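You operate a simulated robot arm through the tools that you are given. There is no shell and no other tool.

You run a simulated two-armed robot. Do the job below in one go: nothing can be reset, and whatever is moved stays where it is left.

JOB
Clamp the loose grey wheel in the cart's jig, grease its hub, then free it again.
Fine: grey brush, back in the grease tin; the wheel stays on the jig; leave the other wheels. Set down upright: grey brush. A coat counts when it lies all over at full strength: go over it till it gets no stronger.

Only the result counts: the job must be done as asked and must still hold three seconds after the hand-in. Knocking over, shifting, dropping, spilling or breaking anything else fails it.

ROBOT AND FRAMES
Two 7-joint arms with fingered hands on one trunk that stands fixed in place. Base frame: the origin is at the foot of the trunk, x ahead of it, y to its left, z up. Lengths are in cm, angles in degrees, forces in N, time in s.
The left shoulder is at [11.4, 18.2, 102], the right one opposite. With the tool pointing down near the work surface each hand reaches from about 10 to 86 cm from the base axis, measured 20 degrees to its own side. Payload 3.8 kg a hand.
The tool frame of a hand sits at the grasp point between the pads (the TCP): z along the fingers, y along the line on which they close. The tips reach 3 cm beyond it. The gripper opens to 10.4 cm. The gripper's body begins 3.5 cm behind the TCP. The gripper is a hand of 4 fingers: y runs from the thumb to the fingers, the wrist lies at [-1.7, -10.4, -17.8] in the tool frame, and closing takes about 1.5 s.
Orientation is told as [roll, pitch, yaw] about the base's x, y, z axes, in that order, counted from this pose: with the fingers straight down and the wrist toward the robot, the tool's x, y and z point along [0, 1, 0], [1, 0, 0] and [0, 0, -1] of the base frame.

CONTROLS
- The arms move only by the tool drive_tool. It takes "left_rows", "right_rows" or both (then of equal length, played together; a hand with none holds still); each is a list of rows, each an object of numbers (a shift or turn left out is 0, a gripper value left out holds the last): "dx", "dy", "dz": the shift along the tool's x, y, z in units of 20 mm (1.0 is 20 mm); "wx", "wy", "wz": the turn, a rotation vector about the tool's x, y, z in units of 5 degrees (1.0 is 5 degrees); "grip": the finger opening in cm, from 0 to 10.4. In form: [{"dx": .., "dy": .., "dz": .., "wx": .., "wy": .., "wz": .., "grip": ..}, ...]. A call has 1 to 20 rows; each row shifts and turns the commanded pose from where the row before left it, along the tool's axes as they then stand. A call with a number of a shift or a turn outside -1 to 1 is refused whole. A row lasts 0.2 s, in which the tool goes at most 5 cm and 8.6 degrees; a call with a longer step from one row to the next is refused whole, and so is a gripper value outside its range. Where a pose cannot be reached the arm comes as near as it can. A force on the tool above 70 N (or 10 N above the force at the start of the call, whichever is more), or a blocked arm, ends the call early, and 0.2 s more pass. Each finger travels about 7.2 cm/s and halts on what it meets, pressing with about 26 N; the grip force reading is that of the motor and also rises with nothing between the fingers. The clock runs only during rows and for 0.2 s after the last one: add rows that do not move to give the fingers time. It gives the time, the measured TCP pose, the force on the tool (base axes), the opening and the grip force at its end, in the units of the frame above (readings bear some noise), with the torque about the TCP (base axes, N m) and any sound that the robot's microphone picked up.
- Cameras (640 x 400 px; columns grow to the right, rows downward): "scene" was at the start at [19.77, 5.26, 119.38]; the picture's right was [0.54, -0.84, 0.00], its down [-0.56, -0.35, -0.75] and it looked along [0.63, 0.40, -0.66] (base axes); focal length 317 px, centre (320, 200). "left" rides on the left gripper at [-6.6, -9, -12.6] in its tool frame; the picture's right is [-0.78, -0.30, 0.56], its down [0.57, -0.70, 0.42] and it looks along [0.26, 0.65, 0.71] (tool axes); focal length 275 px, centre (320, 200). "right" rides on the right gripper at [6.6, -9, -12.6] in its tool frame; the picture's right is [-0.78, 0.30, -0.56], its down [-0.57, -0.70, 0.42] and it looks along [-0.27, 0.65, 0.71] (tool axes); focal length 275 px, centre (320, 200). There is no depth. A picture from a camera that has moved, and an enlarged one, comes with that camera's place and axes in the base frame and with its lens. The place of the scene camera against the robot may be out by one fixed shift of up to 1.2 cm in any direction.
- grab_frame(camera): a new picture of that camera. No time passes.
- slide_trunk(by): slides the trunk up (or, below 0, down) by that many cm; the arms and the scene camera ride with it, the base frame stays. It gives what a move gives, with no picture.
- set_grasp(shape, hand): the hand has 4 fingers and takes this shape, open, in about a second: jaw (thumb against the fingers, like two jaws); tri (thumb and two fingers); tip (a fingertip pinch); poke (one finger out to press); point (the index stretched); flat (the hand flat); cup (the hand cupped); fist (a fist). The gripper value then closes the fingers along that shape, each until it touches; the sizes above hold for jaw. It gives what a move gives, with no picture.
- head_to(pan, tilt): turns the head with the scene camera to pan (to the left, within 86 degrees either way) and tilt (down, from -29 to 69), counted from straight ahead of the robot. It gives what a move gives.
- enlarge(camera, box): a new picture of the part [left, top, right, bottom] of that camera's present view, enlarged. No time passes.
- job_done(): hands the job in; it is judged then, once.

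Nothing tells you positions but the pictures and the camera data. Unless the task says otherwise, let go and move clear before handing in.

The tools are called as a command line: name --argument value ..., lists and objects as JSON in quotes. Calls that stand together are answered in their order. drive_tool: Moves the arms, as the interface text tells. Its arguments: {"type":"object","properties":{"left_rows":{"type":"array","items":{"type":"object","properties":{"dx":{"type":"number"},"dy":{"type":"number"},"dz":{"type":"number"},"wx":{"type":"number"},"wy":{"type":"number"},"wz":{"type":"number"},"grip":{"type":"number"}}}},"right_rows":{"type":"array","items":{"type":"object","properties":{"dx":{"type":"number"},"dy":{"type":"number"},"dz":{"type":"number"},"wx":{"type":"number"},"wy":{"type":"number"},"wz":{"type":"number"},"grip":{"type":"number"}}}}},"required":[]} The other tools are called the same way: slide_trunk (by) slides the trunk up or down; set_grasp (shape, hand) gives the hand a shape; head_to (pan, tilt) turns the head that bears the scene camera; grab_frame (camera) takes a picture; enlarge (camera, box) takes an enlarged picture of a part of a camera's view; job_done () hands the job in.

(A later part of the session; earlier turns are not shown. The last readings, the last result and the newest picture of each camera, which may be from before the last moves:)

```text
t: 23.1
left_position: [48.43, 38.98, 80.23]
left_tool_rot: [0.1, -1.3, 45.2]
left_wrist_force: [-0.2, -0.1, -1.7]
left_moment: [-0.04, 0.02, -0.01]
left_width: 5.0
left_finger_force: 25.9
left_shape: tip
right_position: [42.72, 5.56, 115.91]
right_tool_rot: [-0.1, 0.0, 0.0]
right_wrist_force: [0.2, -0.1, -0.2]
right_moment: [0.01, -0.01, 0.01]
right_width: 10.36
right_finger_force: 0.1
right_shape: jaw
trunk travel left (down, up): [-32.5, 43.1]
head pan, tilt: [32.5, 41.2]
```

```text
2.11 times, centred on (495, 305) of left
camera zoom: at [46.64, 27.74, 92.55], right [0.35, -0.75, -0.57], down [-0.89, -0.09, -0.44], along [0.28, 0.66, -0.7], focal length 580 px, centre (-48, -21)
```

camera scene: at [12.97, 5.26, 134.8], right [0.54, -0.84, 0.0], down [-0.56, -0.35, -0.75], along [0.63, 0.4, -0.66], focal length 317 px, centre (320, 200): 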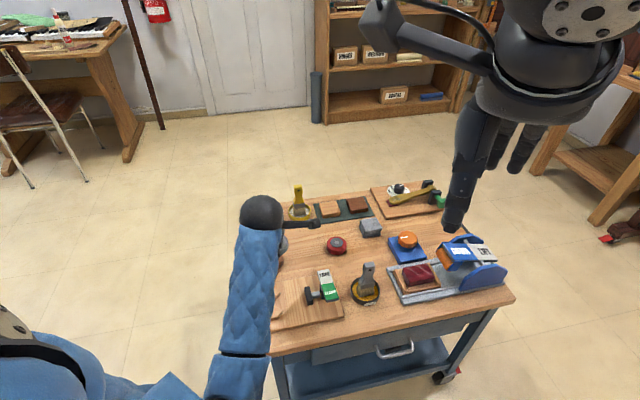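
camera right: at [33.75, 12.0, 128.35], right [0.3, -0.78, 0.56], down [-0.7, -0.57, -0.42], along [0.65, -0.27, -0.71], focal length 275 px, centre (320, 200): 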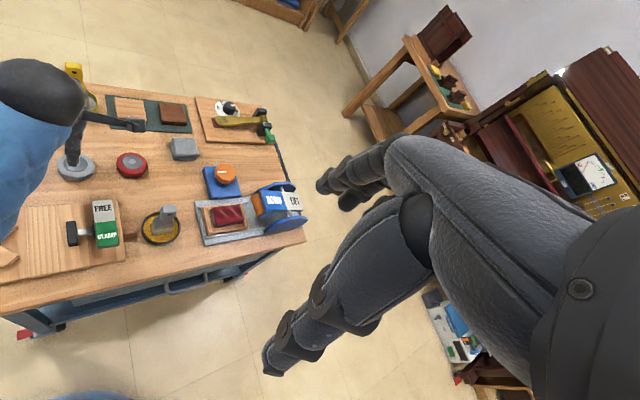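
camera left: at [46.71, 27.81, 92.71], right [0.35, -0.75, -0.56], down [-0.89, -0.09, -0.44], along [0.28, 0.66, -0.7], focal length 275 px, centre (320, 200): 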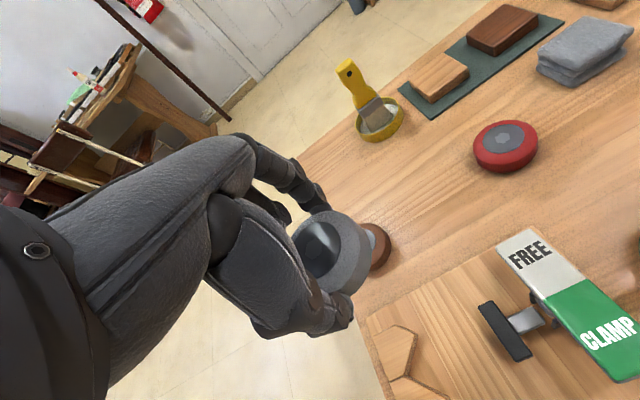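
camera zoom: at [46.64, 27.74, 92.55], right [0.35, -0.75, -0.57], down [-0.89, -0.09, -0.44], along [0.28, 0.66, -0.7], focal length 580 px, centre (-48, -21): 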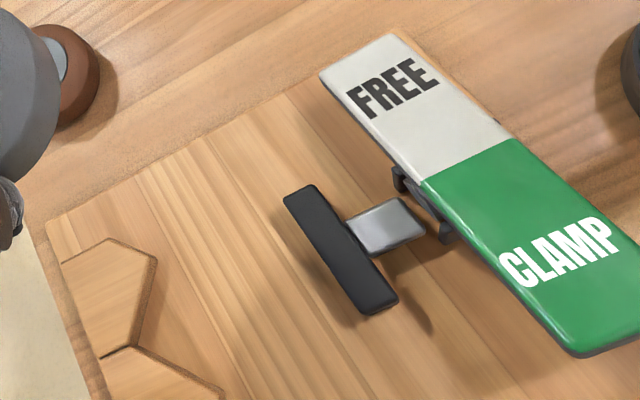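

The V-notch opens toward the clamp, with block tips near (42.4, 33.1) and (45.9, 36.5) and the bar face about 5.8 cm from the tips. I'm aiming the wheel centre at about (45.7, 33.3), just short of the seat, and approaching to hover.

drive_tool --left_rows '[{"dx": -0.165, "dy": -0.507, "dz": 0.433}, {"dx": -0.165, "dy": -0.507, "dz": 0.433}, {"dx": -0.165, "dy": -0.507, "dz": 0.433}, {"dx": -0.165, "dy": -0.507, "dz": 0.433}, {"dx": -0.165, "dy": -0.507, "dz": 0.433}, {"dx": -0.165, "dy": -0.507, "dz": 0.433}, {}]'

grab_frame --camera "left"

grab_frame --camera "right"

grab_frame --camera "scene"

```text
t: 24.3
left_position: [49.78, 41.25, 82.14]
left_tool_rot: [1.5, -10.8, 46.6]
left_wrist_force: [-0.3, -0.1, -1.8]
left_moment: [-0.04, 0.01, -0.02]
left_width: 4.98
left_finger_force: 26.5
left_shape: tip
right_position: [42.73, 5.41, 115.85]
right_tool_rot: [0.0, 0.0, 0.0]
right_wrist_force: [0.3, 0.1, -0.1]
right_moment: [-0.02, 0.0, -0.01]
right_width: 10.35
right_finger_force: 0.1
right_shape: jaw
trunk travel left (down, up): [-32.5, 43.1]
head pan, tilt: [32.5, 41.2]
stopped in row 5 (left hand): the arm was blocked; the commanded pose is now the measured one
```

```text
taken
camera left: at [47.27, 28.39, 92.57], right [0.43, -0.66, -0.62], down [-0.84, -0.04, -0.53], along [0.32, 0.75, -0.57], focal length 275 px, centre (320, 200)
```

left: 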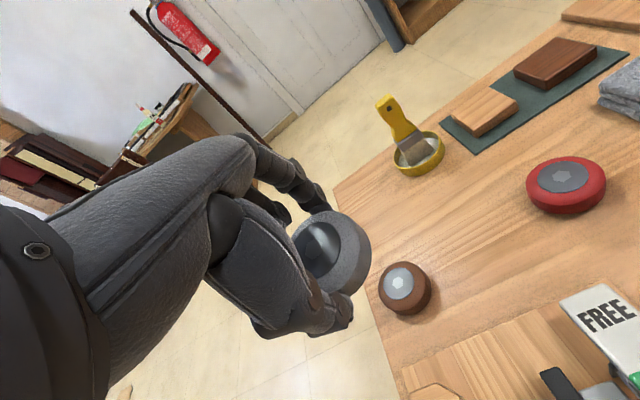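

```text
taken
camera right: at [33.73, 12.0, 128.36], right [0.3, -0.78, 0.56], down [-0.7, -0.57, -0.42], along [0.65, -0.27, -0.71], focal length 275 px, centre (320, 200)
```

right: 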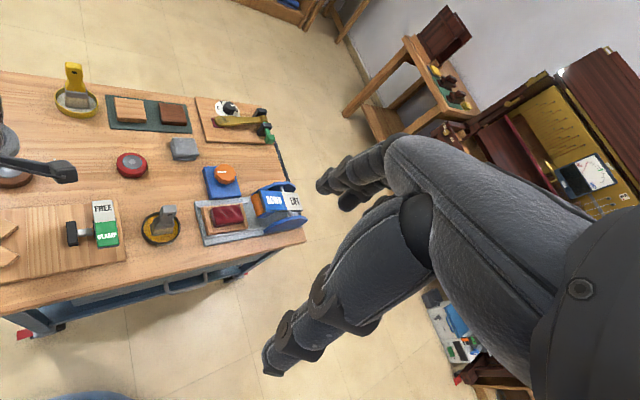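

```text
taken
camera scene: at [12.98, 5.28, 134.8], right [0.54, -0.84, 0.0], down [-0.56, -0.35, -0.75], along [0.63, 0.4, -0.66], focal length 317 px, centre (320, 200)
```

scene: 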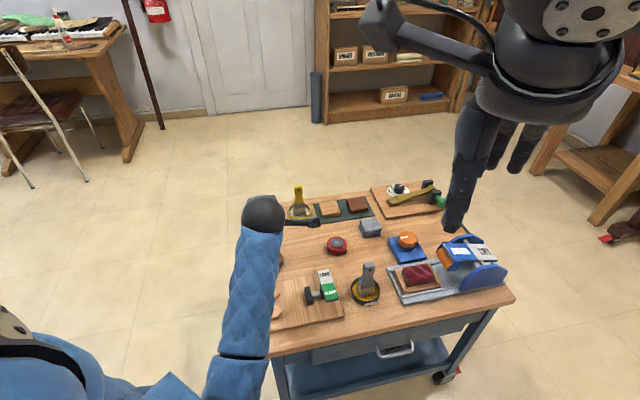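

The arm got blocked: the hand tilted, and I suspect the low elbow or forearm is touching the cart's near-left corner. I'll look there before moving anything.

head_to --pan 38 --tilt 62

grab_frame --camera "scene"

```text
t: 25.1
left_position: [49.86, 41.32, 82.14]
left_tool_rot: [1.5, -10.7, 46.6]
left_wrist_force: [0.3, 0.8, -1.9]
left_moment: [0.01, 0.01, 0.0]
left_width: 4.98
left_finger_force: 26.2
left_shape: tip
right_position: [42.79, 5.42, 115.92]
right_tool_rot: [-0.1, -0.1, 0.1]
right_wrist_force: [0.5, -0.6, 0.0]
right_moment: [0.01, -0.01, 0.02]
right_width: 10.33
right_finger_force: 0.1
right_shape: jaw
trunk travel left (down, up): [-32.5, 43.1]
head pan, tilt: [38.0, 62.0]
```

```text
taken
camera scene: at [10.95, 4.7, 132.08], right [0.62, -0.79, 0.0], down [-0.7, -0.54, -0.47], along [0.37, 0.29, -0.88], focal length 317 px, centre (320, 200)
```

scene: 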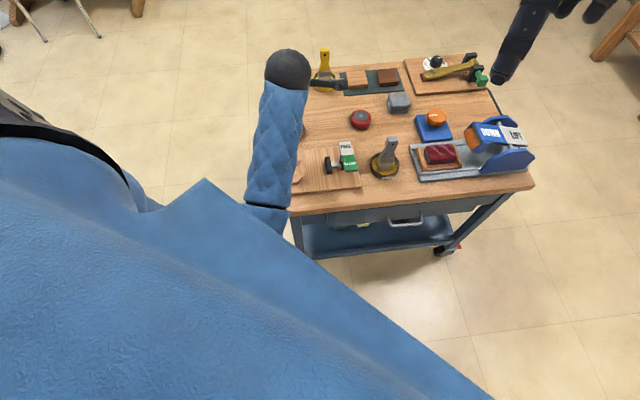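

No contact with the cart is visible. More likely the wrist has hit its bend limit, because the forearm slopes upward this high with the fingers down. Raising the trunk tips the forearm downward, so I'll slide up 7 cm.

slide_trunk --by 7

grab_frame --camera "scene"

```text
t: 26.2
left_position: [49.66, 44.14, 90.0]
left_tool_rot: [4.2, -13.2, 46.9]
left_wrist_force: [0.1, -0.4, -2.4]
left_moment: [0.0, 0.01, -0.01]
left_width: 4.99
left_finger_force: 25.6
left_shape: tip
right_position: [42.87, 5.4, 122.89]
right_tool_rot: [-0.1, 0.1, 0.0]
right_wrist_force: [0.7, -0.6, 0.3]
right_moment: [0.0, 0.01, 0.02]
right_width: 10.36
right_finger_force: 0.1
right_shape: jaw
trunk travel left (down, up): [-39.5, 36.1]
head pan, tilt: [38.0, 62.0]
```

```text
taken
camera scene: at [8.86, 4.71, 139.14], right [0.62, -0.79, 0.0], down [-0.7, -0.54, -0.47], along [0.37, 0.29, -0.88], focal length 317 px, centre (320, 200)
```

scene: 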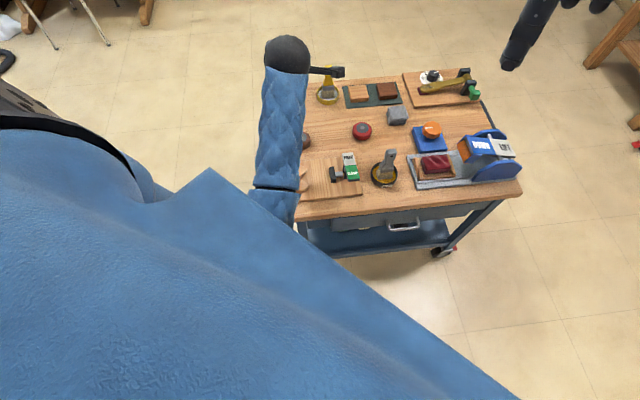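

drive_tool --left_rows '[{"dx": -0.3675, "dy": -0.743, "dz": 0.828}, {"dx": -0.3675, "dy": -0.743, "dz": 0.828}, {"dx": -0.3675, "dy": -0.743, "dz": 0.828}, {"dx": -0.3675, "dy": -0.743, "dz": 0.828}, {"dx": -0.3675, "dy": -0.743, "dz": 0.828}, {"dx": -0.3675, "dy": -0.743, "dz": 0.828}, {"wx": 0.66, "wy": -0.21, "wz": 0.095}, {"wx": 0.66, "wy": -0.21, "wz": 0.095}, {"wx": 0.66, "wy": -0.21, "wz": 0.095}, {"wx": 0.66, "wy": -0.21, "wz": 0.095}]'

grab_frame --camera "scene"

grab_frame --camera "left"

```text
t: 26.9
left_position: [50.82, 45.64, 89.93]
left_tool_rot: [4.4, -19.5, 48.4]
left_wrist_force: [0.3, -0.2, -2.3]
left_moment: [0.03, 0.01, -0.01]
left_width: 4.98
left_finger_force: 25.6
left_shape: tip
right_position: [42.75, 5.43, 122.83]
right_tool_rot: [0.0, 0.0, 0.0]
right_wrist_force: [-1.2, 1.1, 0.3]
right_moment: [0.03, 0.02, 0.01]
right_width: 10.35
right_finger_force: 0.1
right_shape: jaw
trunk travel left (down, up): [-39.5, 36.1]
head pan, tilt: [38.0, 62.0]
stopped in row 3 (left hand): the arm was blocked; the commanded pose is now the measured one
```

```text
taken
camera scene: at [8.8, 4.71, 139.15], right [0.62, -0.79, 0.0], down [-0.7, -0.54, -0.47], along [0.37, 0.29, -0.88], focal length 317 px, centre (320, 200)
```

scene: 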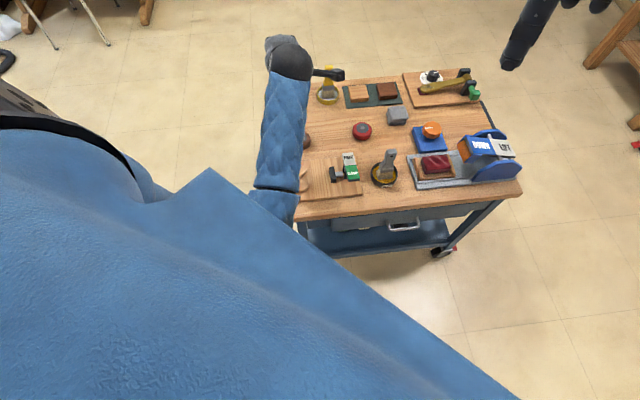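

```text
taken
camera left: at [48.2, 31.34, 98.19], right [0.5, -0.54, -0.68], down [-0.81, 0.0, -0.59], along [0.32, 0.84, -0.44], focal length 275 px, centre (320, 200)
```

left: 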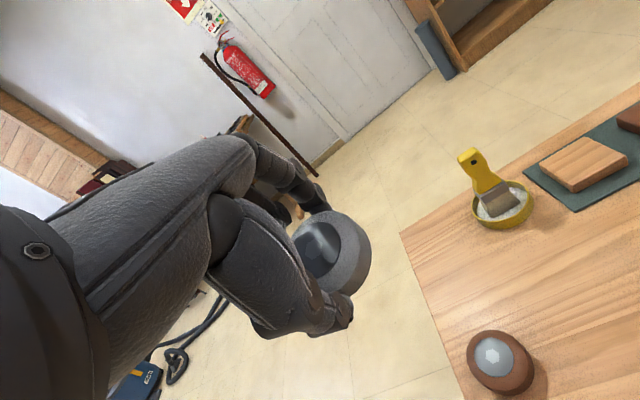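

The hand tilted further, so the elbow seems pinned in front of the torso at this yaw. Turning back toward yaw 0 in place should swing the elbow out to the left again.

drive_tool --left_rows '[{"wz": 1}, {"wz": 1}, {"wz": 1}, {"wz": 1}, {"wz": 1}, {"wz": 1}, {"wz": 1}, {"wz": 1}, {"wz": 1}]'

grab_frame --camera "scene"

```text
t: 28.9
left_position: [50.83, 45.46, 89.51]
left_tool_rot: [16.5, -10.4, 2.4]
left_wrist_force: [0.0, 0.1, -1.4]
left_moment: [0.02, -0.03, -0.01]
left_width: 5.01
left_finger_force: 25.5
left_shape: tip
right_position: [42.71, 5.32, 122.93]
right_tool_rot: [0.0, 0.1, 0.1]
right_wrist_force: [0.0, -0.1, -0.6]
right_moment: [-0.02, 0.02, 0.02]
right_width: 10.36
right_finger_force: 0.0
right_shape: jaw
trunk travel left (down, up): [-39.5, 36.1]
head pan, tilt: [38.0, 62.0]
```

```text
taken
camera scene: at [8.79, 4.74, 139.15], right [0.62, -0.79, 0.0], down [-0.7, -0.54, -0.47], along [0.37, 0.29, -0.88], focal length 317 px, centre (320, 200)
```

scene: 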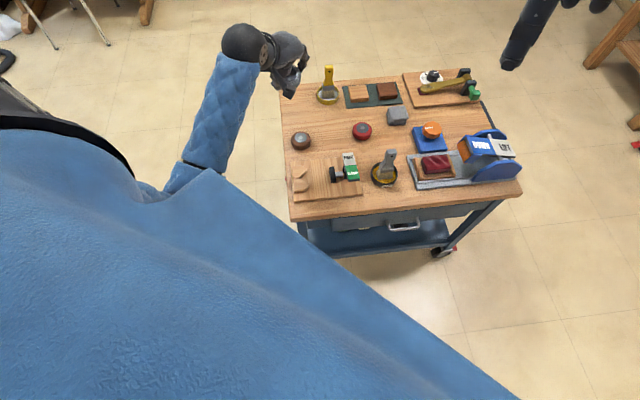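

The elbow is freed. I'm levelling the hand with the fingers straight down.

drive_tool --left_rows '[{"wx": 0.52, "wy": -0.825}, {"wx": 0.52, "wy": -0.825}, {"wx": 0.52, "wy": -0.825}, {"wx": 0.52, "wy": -0.825}, {}]'

grab_frame --camera "left"

grab_frame --camera "scene"

```text
t: 30.1
left_position: [50.78, 45.33, 89.88]
left_tool_rot: [-0.2, -0.2, 4.0]
left_wrist_force: [0.4, 0.0, -1.3]
left_moment: [0.01, 0.02, 0.0]
left_width: 5.0
left_finger_force: 26.1
left_shape: tip
right_position: [42.7, 5.53, 122.79]
right_tool_rot: [0.0, 0.0, 0.0]
right_wrist_force: [-0.2, -0.3, -0.3]
right_moment: [-0.02, 0.03, 0.02]
right_width: 10.37
right_finger_force: 0.1
right_shape: jaw
trunk travel left (down, up): [-39.5, 36.1]
head pan, tilt: [38.0, 62.0]
```

```text
taken
camera left: at [42.27, 38.2, 102.24], right [-0.24, -0.8, -0.56], down [-0.74, 0.52, -0.43], along [0.63, 0.31, -0.71], focal length 275 px, centre (320, 200)
```

left: 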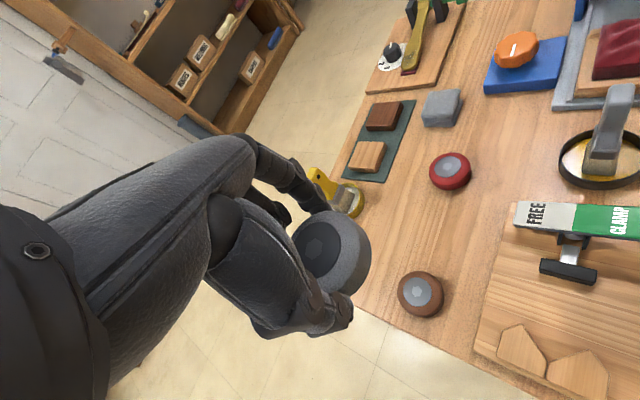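

```text
taken
camera scene: at [8.79, 4.69, 139.15], right [0.62, -0.79, 0.0], down [-0.7, -0.54, -0.47], along [0.37, 0.29, -0.88], focal length 317 px, centre (320, 200)
```

scene: 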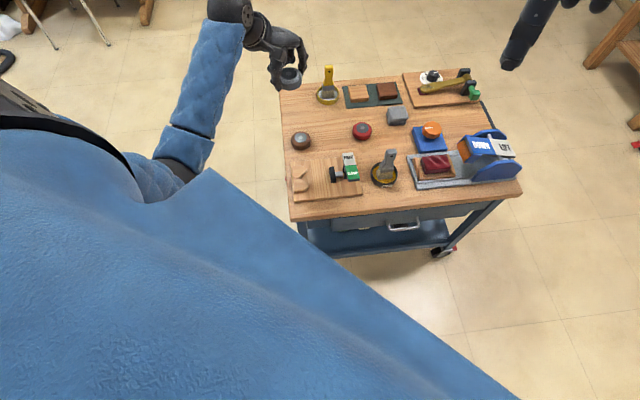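

The hand is level again and still holds the wheel. I'm moving at this yaw to above the jig, and I'll turn there afterwards.

drive_tool --left_rows '[{"dx": -0.415, "dy": -0.22, "dz": 0.35}, {"dx": -0.83, "dy": -0.437, "dz": 0.707}, {"dx": -0.83, "dy": -0.437, "dz": 0.707}, {"dx": -0.83, "dy": -0.437, "dz": 0.707}, {"dx": -0.83, "dy": -0.437, "dz": 0.707}, {"dx": -0.83, "dy": -0.437, "dz": 0.707}, {"dx": -0.83, "dy": -0.437, "dz": 0.707}, {"dx": -0.415, "dy": -0.22, "dz": 0.35}, {}]'

grab_frame --camera "scene"

grab_frame --camera "left"

```text
t: 32.1
left_position: [45.54, 33.42, 79.9]
left_tool_rot: [-0.1, -0.3, 4.0]
left_wrist_force: [0.4, 0.4, -1.4]
left_moment: [0.02, 0.01, 0.02]
left_width: 4.98
left_finger_force: 26.4
left_shape: tip
right_position: [42.71, 5.48, 122.9]
right_tool_rot: [-0.1, 0.0, 0.0]
right_wrist_force: [-0.5, 0.1, -0.2]
right_moment: [0.01, 0.04, 0.0]
right_width: 10.39
right_finger_force: 0.2
right_shape: jaw
trunk travel left (down, up): [-39.5, 36.1]
head pan, tilt: [38.0, 62.0]
```

```text
taken
camera scene: at [8.79, 4.7, 139.15], right [0.62, -0.79, 0.0], down [-0.7, -0.54, -0.47], along [0.37, 0.29, -0.88], focal length 317 px, centre (320, 200)
```

scene: 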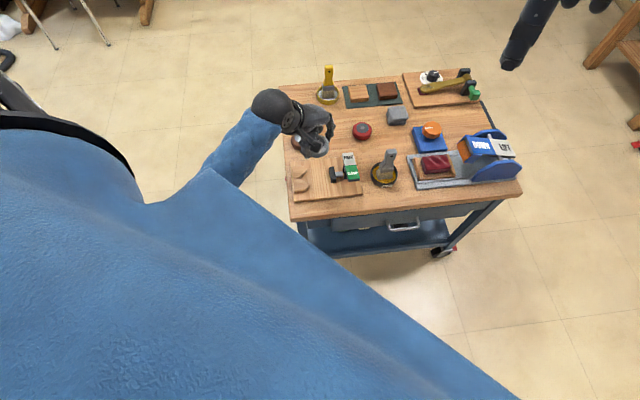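

```text
taken
camera left: at [37.1, 26.2, 92.39], right [-0.24, -0.8, -0.56], down [-0.74, 0.52, -0.43], along [0.63, 0.31, -0.71], focal length 275 px, centre (320, 200)
```

left: 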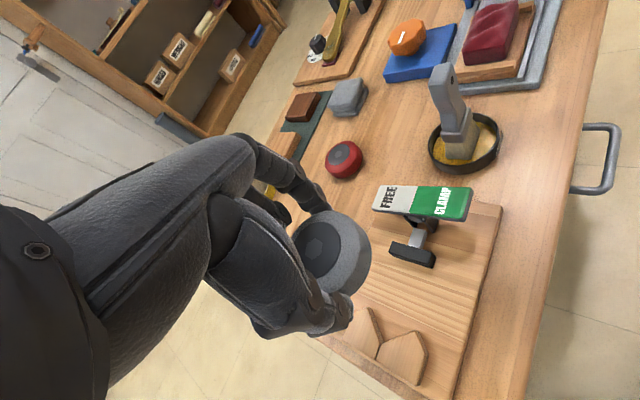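

A good view of the jig from here. I'll enlarge it to refine its geometry before turning.

enlarge --camera "left" --box '[330, 170, 510, 395]'

```text
1.78 times, centred on (420, 282) of left
camera zoom: at [37.1, 26.2, 92.39], right [-0.24, -0.8, -0.56], down [-0.74, 0.52, -0.43], along [0.63, 0.31, -0.71], focal length 489 px, centre (142, 53)
```

zoom: 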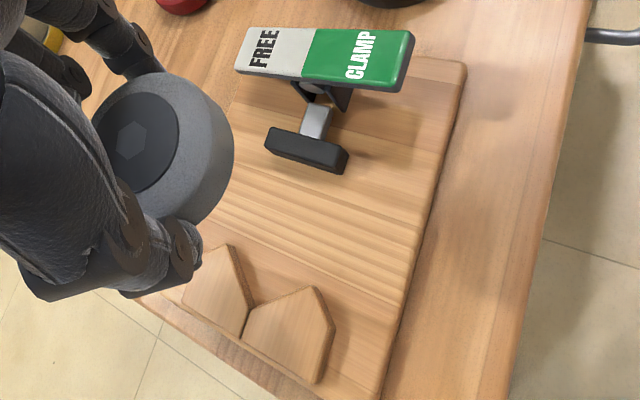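

Refined: block-tip midpoint ≈(43.8, 34.8), V axis along (0.71, −0.70), and wheel radius ≈2.55 from the grip width and silhouette. Wheel-centre target ≈(45.05, 33.55). Now I turn stepwise toward yaw 45.

drive_tool --left_rows '[{"wz": -1}, {"wz": -1}, {"wz": -1}, {"wz": -1}, {}]'

grab_frame --camera "scene"

```text
t: 33.3
left_position: [45.55, 33.41, 79.91]
left_tool_rot: [-0.2, -0.2, 24.1]
left_wrist_force: [0.3, 1.5, -1.2]
left_moment: [-0.01, 0.02, -0.01]
left_width: 4.99
left_finger_force: 26.1
left_shape: tip
right_position: [42.71, 5.61, 122.85]
right_tool_rot: [0.0, 0.0, -0.1]
right_wrist_force: [0.7, -0.1, -0.7]
right_moment: [-0.01, 0.01, -0.02]
right_width: 10.34
right_finger_force: 0.1
right_shape: jaw
trunk travel left (down, up): [-39.5, 36.1]
head pan, tilt: [38.0, 62.0]
```

```text
taken
camera scene: at [8.79, 4.72, 139.15], right [0.62, -0.79, 0.0], down [-0.7, -0.54, -0.47], along [0.37, 0.29, -0.88], focal length 317 px, centre (320, 200)
```

scene: 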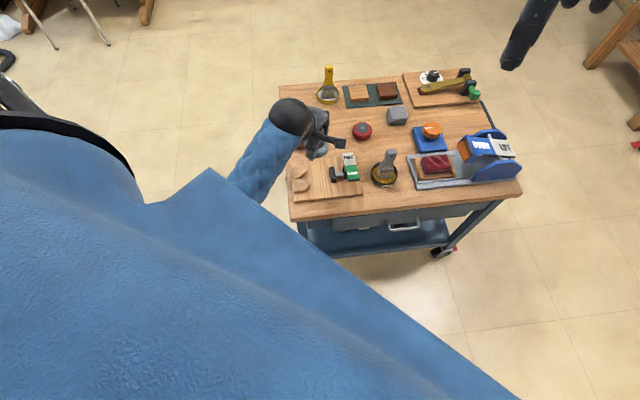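

drive_tool --left_rows '[{"wz": -1}, {"wz": -1}, {"wz": -1}, {"wz": -1}, {}]'

grab_frame --camera "left"

```text
t: 34.5
left_position: [45.42, 34.27, 79.74]
left_tool_rot: [0.9, -0.9, 44.0]
left_wrist_force: [0.5, 0.7, -0.9]
left_moment: [0.04, -0.02, 0.02]
left_width: 4.98
left_finger_force: 26.0
left_shape: tip
right_position: [42.76, 5.44, 122.83]
right_tool_rot: [0.0, 0.0, 0.0]
right_wrist_force: [0.4, 0.7, -0.4]
right_moment: [-0.02, 0.0, 0.0]
right_width: 10.34
right_finger_force: 0.1
right_shape: jaw
trunk travel left (down, up): [-39.5, 36.1]
head pan, tilt: [38.0, 62.0]
```

```text
taken
camera left: at [43.57, 23.07, 92.12], right [0.33, -0.75, -0.57], down [-0.9, -0.07, -0.43], along [0.28, 0.66, -0.7], focal length 275 px, centre (320, 200)
```

left: 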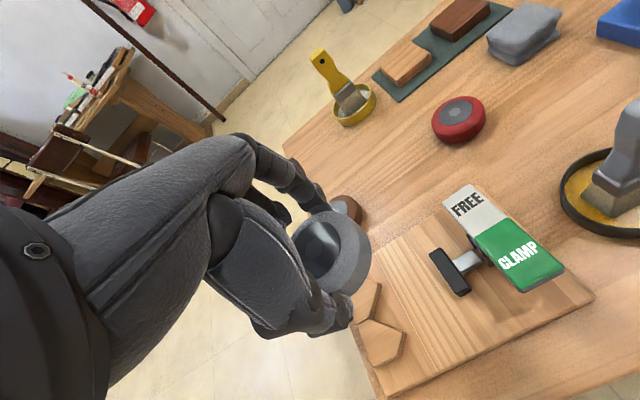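

Yaw 44 is slightly strained here, so I'm backing off to about 39° and descending partway, where the arm is more stretched and should have more room.

drive_tool --left_rows '[{"wz": 1}, {"dz": 0.6}, {"dz": 0.7}, {"dz": 0.7}, {"dz": 0.6}, {}]'

grab_frame --camera "left"

grab_frame --camera "scene"

```text
t: 35.9
left_position: [45.48, 35.26, 75.08]
left_tool_rot: [1.6, -1.5, 39.0]
left_wrist_force: [-0.6, 1.1, -1.8]
left_moment: [0.02, -0.02, -0.03]
left_width: 4.97
left_finger_force: 26.3
left_shape: tip
right_position: [42.76, 5.46, 122.96]
right_tool_rot: [0.1, -0.1, 0.0]
right_wrist_force: [0.0, 0.4, 0.4]
right_moment: [0.0, -0.02, 0.02]
right_width: 10.37
right_finger_force: 0.1
right_shape: jaw
trunk travel left (down, up): [-39.5, 36.1]
head pan, tilt: [38.0, 62.0]
```

```text
taken
camera left: at [42.71, 24.03, 87.05], right [0.26, -0.77, -0.59], down [-0.9, 0.02, -0.43], along [0.34, 0.64, -0.69], focal length 275 px, centre (320, 200)
```

left: 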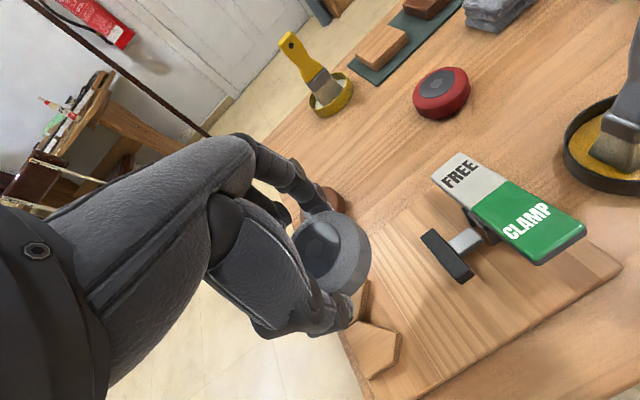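

```text
taken
camera scene: at [8.79, 4.69, 139.15], right [0.62, -0.79, 0.0], down [-0.7, -0.54, -0.47], along [0.37, 0.29, -0.88], focal length 317 px, centre (320, 200)
```

scene: 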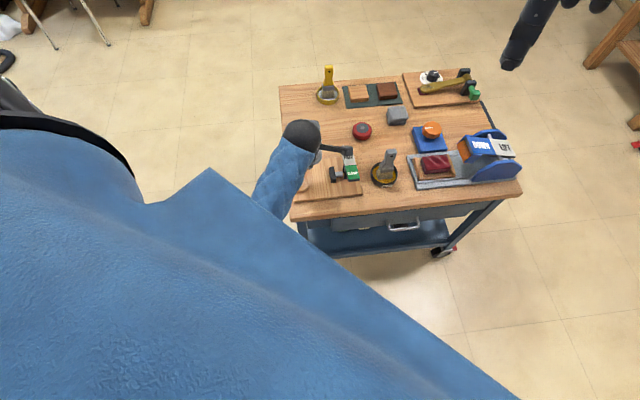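

At this yaw the arm strays (y is off by 1.8), with the upper arm squeezed by the torso. At yaw 24 it tracked perfectly, and my clearance estimate says a 24° grip still misses the blocks if I set the wheel about 2.5 cm clear of the tips, leaving the clamp to push it home. I'm turning back to 24°.

drive_tool --left_rows '[{"wz": 1}, {"wz": 1}, {"wz": 1}, {}, {}]'

grab_frame --camera "left"

```text
t: 37.1
left_position: [45.52, 33.22, 74.73]
left_tool_rot: [-0.2, -0.1, 24.0]
left_wrist_force: [-0.7, 0.4, -1.5]
left_moment: [0.05, -0.02, 0.03]
left_width: 5.01
left_finger_force: 26.2
left_shape: tip
right_position: [42.72, 5.37, 122.93]
right_tool_rot: [0.1, 0.0, 0.0]
right_wrist_force: [-0.5, -0.2, 0.6]
right_moment: [0.0, 0.0, -0.01]
right_width: 10.37
right_finger_force: 0.1
right_shape: jaw
trunk travel left (down, up): [-39.5, 36.1]
head pan, tilt: [38.0, 62.0]
```

```text
taken
camera left: at [40.02, 23.63, 87.1], right [0.05, -0.83, -0.56], down [-0.87, 0.24, -0.43], along [0.49, 0.5, -0.71], focal length 275 px, centre (320, 200)
```

left: 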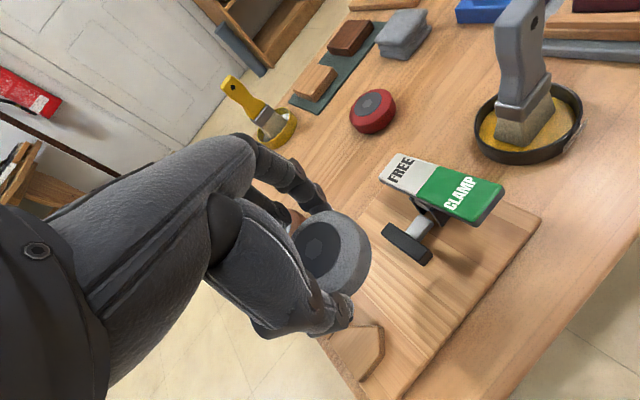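

Tracking is exact again. I'll enlarge to compare the wheel with the notch and bar from here.

enlarge --camera "left" --box '[270, 140, 550, 400]'

enlarge --camera "scene" --box '[260, 90, 420, 220]'

grab_frame --camera "right"

```text
1.54 times, centred on (410, 270) of left
camera zoom: at [40.02, 23.63, 87.1], right [0.05, -0.83, -0.56], down [-0.87, 0.24, -0.43], along [0.49, 0.5, -0.71], focal length 424 px, centre (182, 92)
```

zoom: 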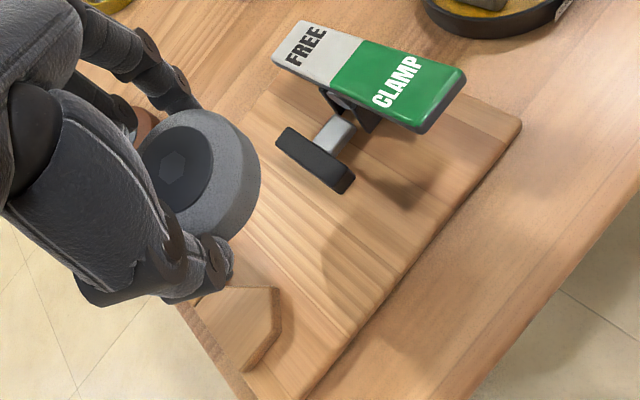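

```text
3.08 times, centred on (340, 155) of scene
camera zoom: at [8.8, 4.71, 139.15], right [0.62, -0.79, 0.0], down [-0.7, -0.54, -0.47], along [0.37, 0.29, -0.88], focal length 977 px, centre (258, 338)
```

zoom: 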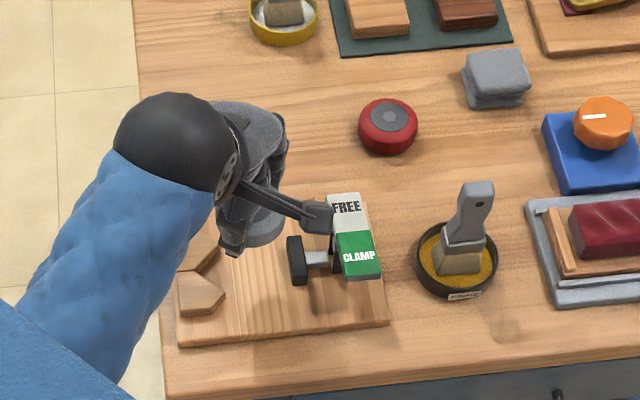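

```text
taken
camera right: at [33.74, 12.01, 135.35], right [0.3, -0.78, 0.56], down [-0.7, -0.57, -0.42], along [0.65, -0.27, -0.71], focal length 275 px, centre (320, 200)
```

right: 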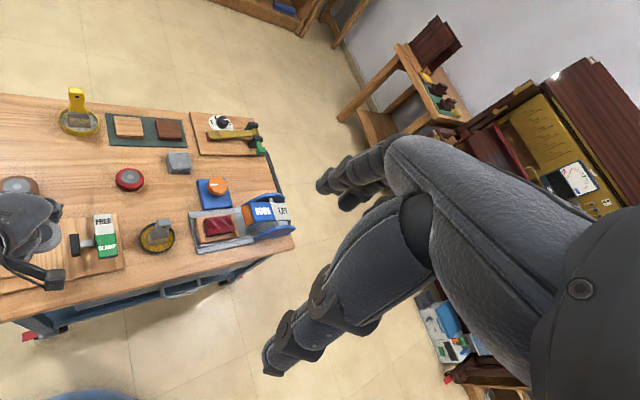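

The near tip re-measures at (42.15, 33.05), and the bar face is about 6 cm from the tips. I'm descending in stages at yaw 24.

drive_tool --left_rows '[{"dx": -0.075, "dy": -0.077, "dz": 0.5}, {"dz": 0.6}, {"dz": 0.6}, {"dz": 0.6}, {"dz": 0.5}, {}]'

enlarge --camera "left" --box '[240, 160, 480, 400]'

enlarge --camera "scene" --box '[260, 90, 420, 220]'

```text
t: 38.5
left_position: [45.37, 33.26, 69.05]
left_tool_rot: [-0.2, -0.3, 24.0]
left_wrist_force: [-0.6, -0.3, -2.0]
left_moment: [0.02, -0.01, -0.01]
left_width: 4.98
left_finger_force: 25.9
left_shape: tip
right_position: [42.78, 5.38, 122.81]
right_tool_rot: [0.1, -0.1, 0.1]
right_wrist_force: [-0.2, -0.2, -0.3]
right_moment: [0.0, 0.0, -0.01]
right_width: 10.38
right_finger_force: 0.0
right_shape: jaw
trunk travel left (down, up): [-39.5, 36.1]
head pan, tilt: [38.0, 62.0]
```

```text
1.67 times, centred on (360, 280) of left
camera zoom: at [39.93, 23.54, 81.47], right [0.05, -0.83, -0.56], down [-0.87, 0.24, -0.43], along [0.49, 0.51, -0.71], focal length 459 px, centre (253, 67)
```

zoom: 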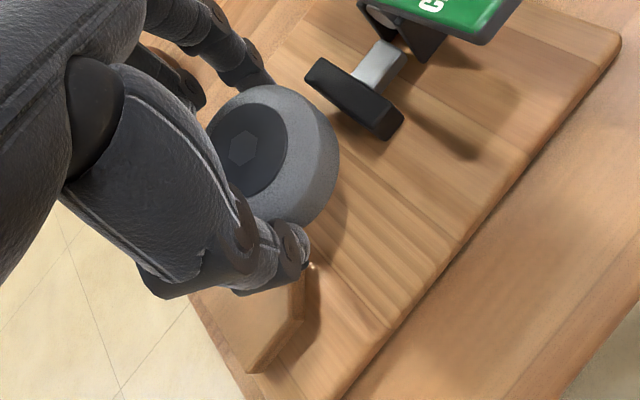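

```text
3.08 times, centred on (340, 155) of scene
camera zoom: at [8.79, 4.69, 139.15], right [0.62, -0.79, 0.0], down [-0.7, -0.54, -0.47], along [0.37, 0.29, -0.88], focal length 977 px, centre (258, 338)
```

zoom: 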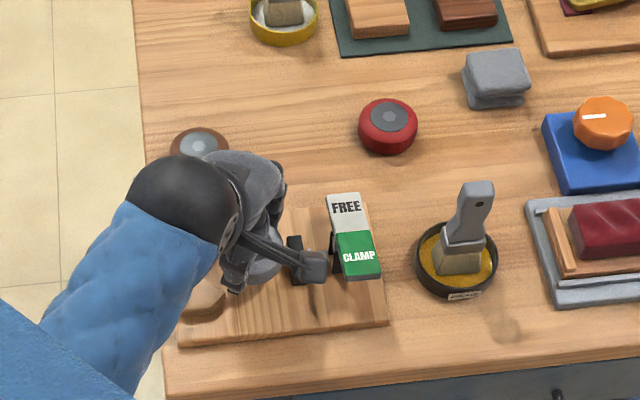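

The thumb would pass too close to the near block tip. I'm turning 5° more and easing 0.3 cm toward the bar before going lower.

drive_tool --left_rows '[{"wz": -0.5}, {"wz": -0.5}, {"dx": -0.145, "dy": 0.045}, {}, {}]'

enlarge --camera "left" --box '[240, 160, 480, 400]'

```text
t: 39.7
left_position: [45.84, 33.05, 68.98]
left_tool_rot: [0.0, -0.2, 29.0]
left_wrist_force: [0.0, 0.5, -1.9]
left_moment: [-0.01, 0.04, 0.03]
left_width: 5.0
left_finger_force: 25.9
left_shape: tip
right_position: [42.69, 5.29, 122.98]
right_tool_rot: [0.0, 0.0, -0.1]
right_wrist_force: [-0.3, -1.0, 0.5]
right_moment: [-0.02, 0.0, 0.02]
right_width: 10.34
right_finger_force: 0.0
right_shape: jaw
trunk travel left (down, up): [-39.5, 36.1]
head pan, tilt: [38.0, 62.0]
```

```text
1.67 times, centred on (360, 280) of left
camera zoom: at [41.12, 22.83, 81.52], right [0.12, -0.82, -0.56], down [-0.89, 0.16, -0.43], along [0.44, 0.55, -0.71], focal length 459 px, centre (253, 67)
```

zoom: 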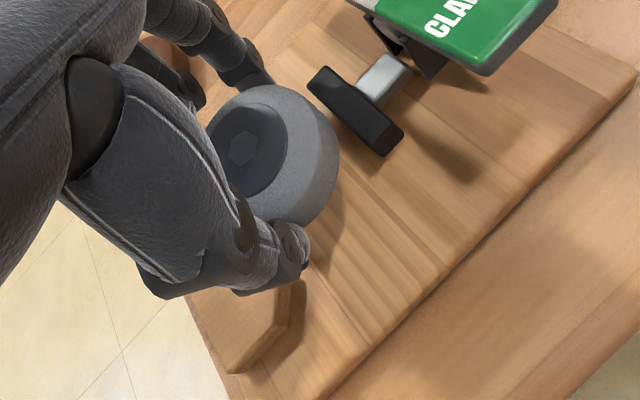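

The clearances now look balanced: about 0.8 cm to the block tip and 0.7 cm to the bar. I'm lowering slowly to touch down.

drive_tool --left_rows '[{"dz": 0.3}, {"dz": 0.3}, {"dz": 0.25}, {}]'

enlarge --camera "left" --box '[240, 160, 480, 400]'

```text
t: 40.7
left_position: [45.78, 32.93, 67.36]
left_tool_rot: [-0.3, -0.2, 29.0]
left_wrist_force: [-0.3, -0.2, -1.3]
left_moment: [0.0, -0.01, -0.01]
left_width: 4.98
left_finger_force: 25.8
left_shape: tip
right_position: [42.85, 5.46, 122.85]
right_tool_rot: [0.1, 0.1, -0.1]
right_wrist_force: [0.1, -0.1, -0.2]
right_moment: [0.04, -0.02, 0.01]
right_width: 10.38
right_finger_force: 0.0
right_shape: jaw
trunk travel left (down, up): [-39.5, 36.1]
head pan, tilt: [38.0, 62.0]
```

```text
1.67 times, centred on (360, 280) of left
camera zoom: at [41.15, 22.78, 79.91], right [0.12, -0.82, -0.56], down [-0.89, 0.16, -0.43], along [0.44, 0.55, -0.71], focal length 459 px, centre (253, 67)
```

zoom: 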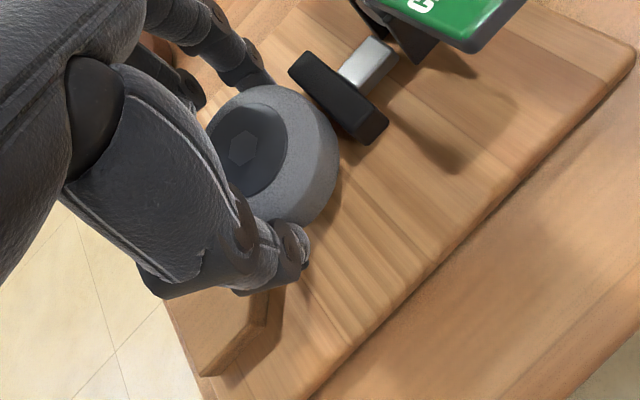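

drive_tool --left_rows '[{"dx": 0.11, "dy": -0.03, "dz": 0.1}, {"dz": 0.08}, {"dz": 0.06}, {}]'

enlarge --camera "left" --box '[240, 160, 480, 400]'

```text
t: 41.7
left_position: [45.53, 33.26, 66.9]
left_tool_rot: [-0.1, -0.1, 29.0]
left_wrist_force: [-0.1, 0.4, -1.1]
left_moment: [0.01, -0.01, 0.0]
left_width: 4.98
left_finger_force: 26.0
left_shape: tip
right_position: [42.76, 5.43, 122.86]
right_tool_rot: [0.0, -0.1, 0.0]
right_wrist_force: [-0.8, 0.1, -0.5]
right_moment: [0.0, 0.01, -0.01]
right_width: 10.34
right_finger_force: 0.0
right_shape: jaw
trunk travel left (down, up): [-39.5, 36.1]
head pan, tilt: [38.0, 62.0]
```

```text
1.67 times, centred on (360, 280) of left
camera zoom: at [40.88, 22.98, 79.32], right [0.12, -0.82, -0.56], down [-0.89, 0.16, -0.43], along [0.44, 0.55, -0.71], focal length 459 px, centre (253, 67)
```

zoom: 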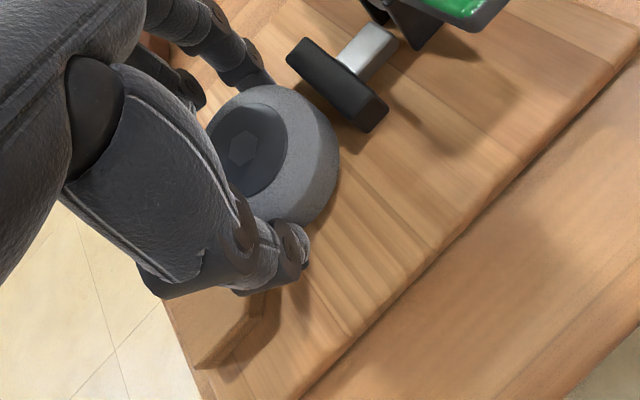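

drive_tool --left_rows '[{"dz": 0.06}, {"dz": 0.06}, {"dz": 0.06}, {}]'

```text
t: 42.7
left_position: [45.52, 33.36, 66.55]
left_tool_rot: [0.1, -0.4, 29.1]
left_wrist_force: [-1.2, -0.2, -1.6]
left_moment: [-0.01, 0.02, 0.02]
left_width: 5.0
left_finger_force: 26.0
left_shape: tip
right_position: [42.72, 5.45, 122.92]
right_tool_rot: [0.0, -0.1, 0.0]
right_wrist_force: [0.1, -0.3, 0.4]
right_moment: [-0.02, -0.02, 0.0]
right_width: 10.34
right_finger_force: 0.0
right_shape: jaw
trunk travel left (down, up): [-39.5, 36.1]
head pan, tilt: [38.0, 62.0]
```

drive_tool --left_rows '[{"dz": 0.06}, {"dz": 0.06}, {"dz": 0.06}, {}]'

enlarge --camera "left" --box '[240, 160, 480, 400]'

enlarge --camera "scene" --box '[270, 110, 390, 210]'

```text
t: 43.7
left_position: [45.65, 33.47, 66.39]
left_tool_rot: [0.0, -0.6, 29.1]
left_wrist_force: [-4.3, -1.2, 19.7]
left_moment: [-0.11, 0.23, 0.06]
left_width: 4.99
left_finger_force: 26.3
left_shape: tip
right_position: [42.54, 5.32, 122.92]
right_tool_rot: [0.2, 0.0, 0.0]
right_wrist_force: [-0.4, 0.2, 1.1]
right_moment: [0.03, -0.02, -0.03]
right_width: 10.36
right_finger_force: 0.1
right_shape: jaw
trunk travel left (down, up): [-39.5, 36.1]
head pan, tilt: [38.0, 62.0]
```

```text
1.67 times, centred on (360, 280) of left
camera zoom: at [40.9, 23.13, 78.82], right [0.12, -0.82, -0.56], down [-0.89, 0.16, -0.43], along [0.45, 0.55, -0.71], focal length 459 px, centre (253, 67)
```

zoom: 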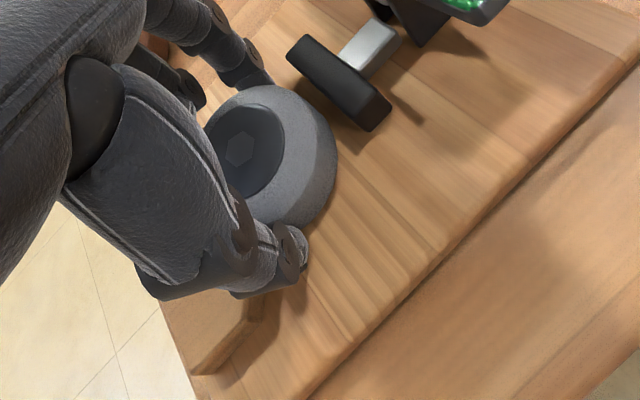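

```text
4.00 times, centred on (330, 160) of scene
camera zoom: at [8.59, 4.56, 139.19], right [0.62, -0.79, 0.0], down [-0.7, -0.54, -0.47], along [0.37, 0.29, -0.88], focal length 1270 px, centre (280, 360)
```

zoom: 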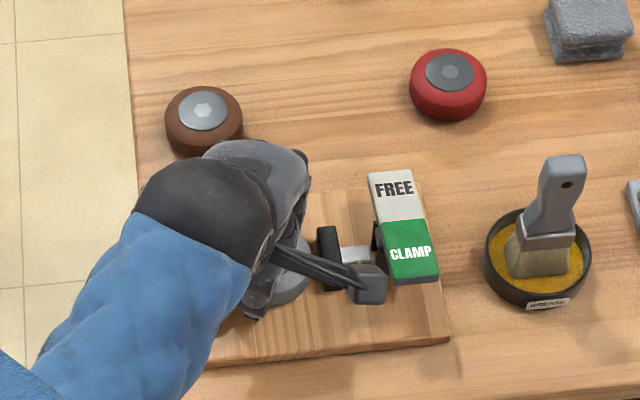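

Touchdown at TCP z≈66.4 (20 N upward). I'm relieving the press slightly and opening the fingers gently.

drive_tool --left_rows '[{"dz": -0.05}, {}, {"grip": 5.6}, {"grip": 6.2}, {"grip": 7.0}, {"grip": 8.0}, {"grip": 8.5}, {}]'

grab_frame --camera "left"

```text
t: 45.5
left_position: [45.59, 33.46, 66.17]
left_tool_rot: [0.3, -0.4, 29.1]
left_wrist_force: [0.2, -0.3, 0.7]
left_moment: [0.02, -0.02, -0.05]
left_width: 8.48
left_finger_force: 0.1
left_shape: tip
right_position: [42.63, 5.44, 122.79]
right_tool_rot: [0.0, 0.0, 0.0]
right_wrist_force: [-0.1, 0.0, 0.7]
right_moment: [-0.01, -0.04, 0.0]
right_width: 10.36
right_finger_force: 0.2
right_shape: jaw
trunk travel left (down, up): [-39.5, 36.1]
head pan, tilt: [38.0, 62.0]
```

```text
taken
camera left: at [40.97, 23.22, 78.66], right [0.12, -0.82, -0.56], down [-0.89, 0.16, -0.43], along [0.44, 0.55, -0.71], focal length 275 px, centre (320, 200)
```

left: 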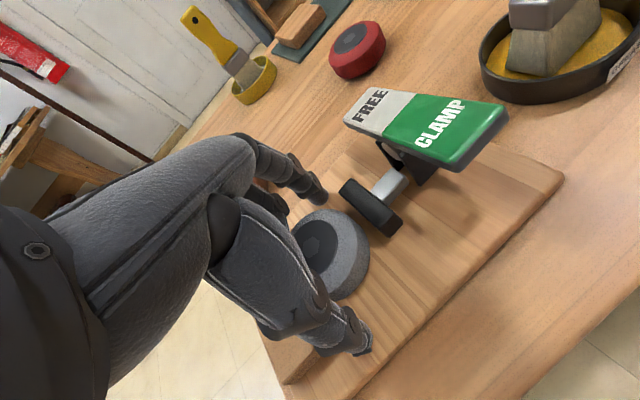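

Released, and the wheel sits flat on the board. I'm rising straight up to look.

drive_tool --left_rows '[{"dz": -0.3}, {"dz": -0.5}, {"dz": -0.8}, {"dz": -0.9}, {"dz": -0.9}, {"dz": -0.9}, {"dz": -0.7}, {}]'

grab_frame --camera "left"

enlarge --camera "scene" --box '[270, 110, 390, 210]'

```text
t: 47.5
left_position: [46.41, 35.84, 77.54]
left_tool_rot: [1.9, -2.7, 29.1]
left_wrist_force: [0.3, -0.3, 1.1]
left_moment: [-0.02, -0.01, -0.02]
left_width: 8.48
left_finger_force: 0.0
left_shape: tip
right_position: [42.65, 5.41, 122.87]
right_tool_rot: [0.0, 0.0, 0.0]
right_wrist_force: [-0.3, 0.1, 0.2]
right_moment: [0.0, 0.0, -0.01]
right_width: 10.35
right_finger_force: 0.0
right_shape: jaw
trunk travel left (down, up): [-39.5, 36.1]
head pan, tilt: [38.0, 62.0]
stopped in row 8 (left hand): the arm was blocked; the commanded pose is now the measured one
```

```text
taken
camera left: at [41.49, 24.99, 89.39], right [0.13, -0.79, -0.6], down [-0.88, 0.18, -0.44], along [0.45, 0.59, -0.67], focal length 275 px, centre (320, 200)
```

left: 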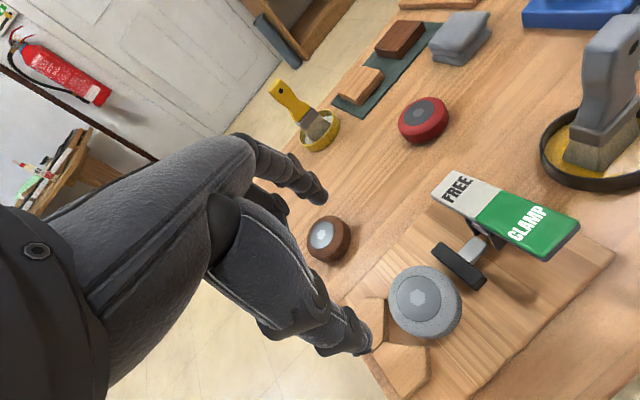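

```text
4.00 times, centred on (330, 160) of scene
camera zoom: at [8.78, 4.7, 139.15], right [0.62, -0.79, 0.0], down [-0.7, -0.54, -0.47], along [0.37, 0.29, -0.88], focal length 1270 px, centre (280, 360)
```

zoom: 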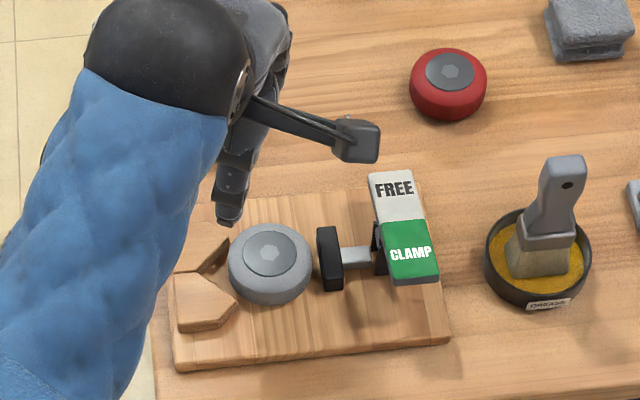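

The wheel sits neatly between the V and the clamp bar. The arm grazed its limit again while rising at this yaw, so I'm turning the hand back (toward yaw −16) while clear above, to free the elbow.

drive_tool --left_rows '[{"wz": 1}, {"wz": 1}, {"wz": 1}, {"wz": 1}, {"wz": 1}, {"wz": 1}, {"wz": 1}, {"wz": 1}, {"wz": 1}, {}]'

set_grasp --hand "left" --shape "poke"

grab_frame --camera "left"

grab_frame --camera "scene"

```text
t: 49.7
left_position: [46.36, 35.42, 77.54]
left_tool_rot: [3.0, -0.4, -15.9]
left_wrist_force: [-0.1, 0.1, 0.6]
left_moment: [0.01, 0.02, 0.0]
left_width: 8.48
left_finger_force: 0.0
left_shape: tip
right_position: [42.71, 5.35, 122.88]
right_tool_rot: [-0.1, -0.1, -0.1]
right_wrist_force: [0.5, -0.3, 0.8]
right_moment: [0.02, -0.02, -0.03]
right_width: 10.37
right_finger_force: 0.1
right_shape: jaw
trunk travel left (down, up): [-39.5, 36.1]
head pan, tilt: [38.0, 62.0]
```

```text
t: 50.6
left_position: [46.32, 35.49, 77.61]
left_tool_rot: [3.0, -0.5, -15.8]
left_wrist_force: [0.0, -1.0, 0.4]
left_moment: [-0.02, 0.01, 0.06]
left_width: 0.0
left_finger_force: 0.1
left_shape: poke
right_position: [42.61, 5.41, 122.85]
right_tool_rot: [0.0, -0.1, 0.0]
right_wrist_force: [-0.6, 0.6, -0.5]
right_moment: [-0.01, -0.02, 0.01]
right_width: 10.36
right_finger_force: 0.1
right_shape: jaw
trunk travel left (down, up): [-39.5, 36.1]
head pan, tilt: [38.0, 62.0]
```

```text
taken
camera left: at [35.6, 30.96, 89.62], right [-0.48, -0.64, -0.6], down [-0.51, 0.76, -0.4], along [0.71, 0.11, -0.69], focal length 275 px, centre (320, 200)
```

left: 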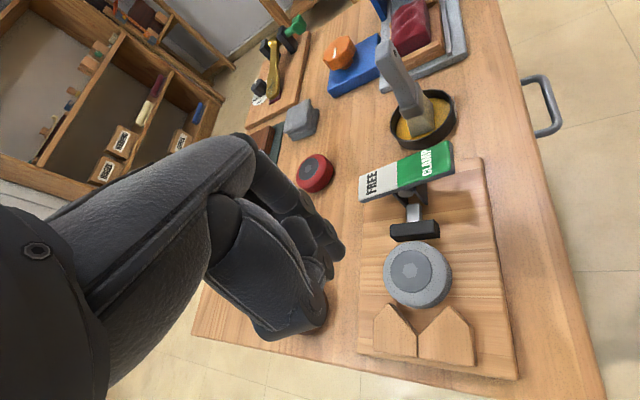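

```text
taken
camera scene: at [8.78, 4.69, 139.15], right [0.62, -0.79, 0.0], down [-0.7, -0.54, -0.47], along [0.37, 0.29, -0.88], focal length 317 px, centre (320, 200)
```

scene: 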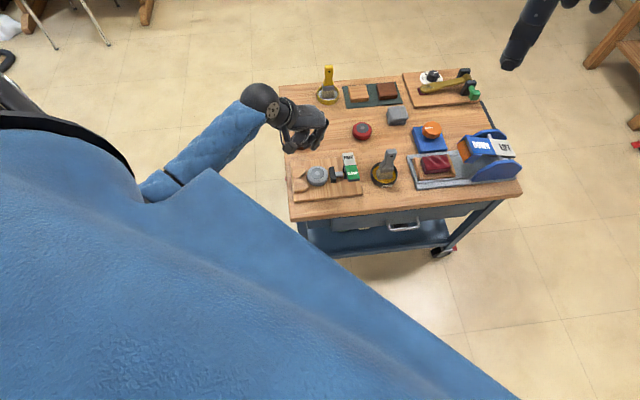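

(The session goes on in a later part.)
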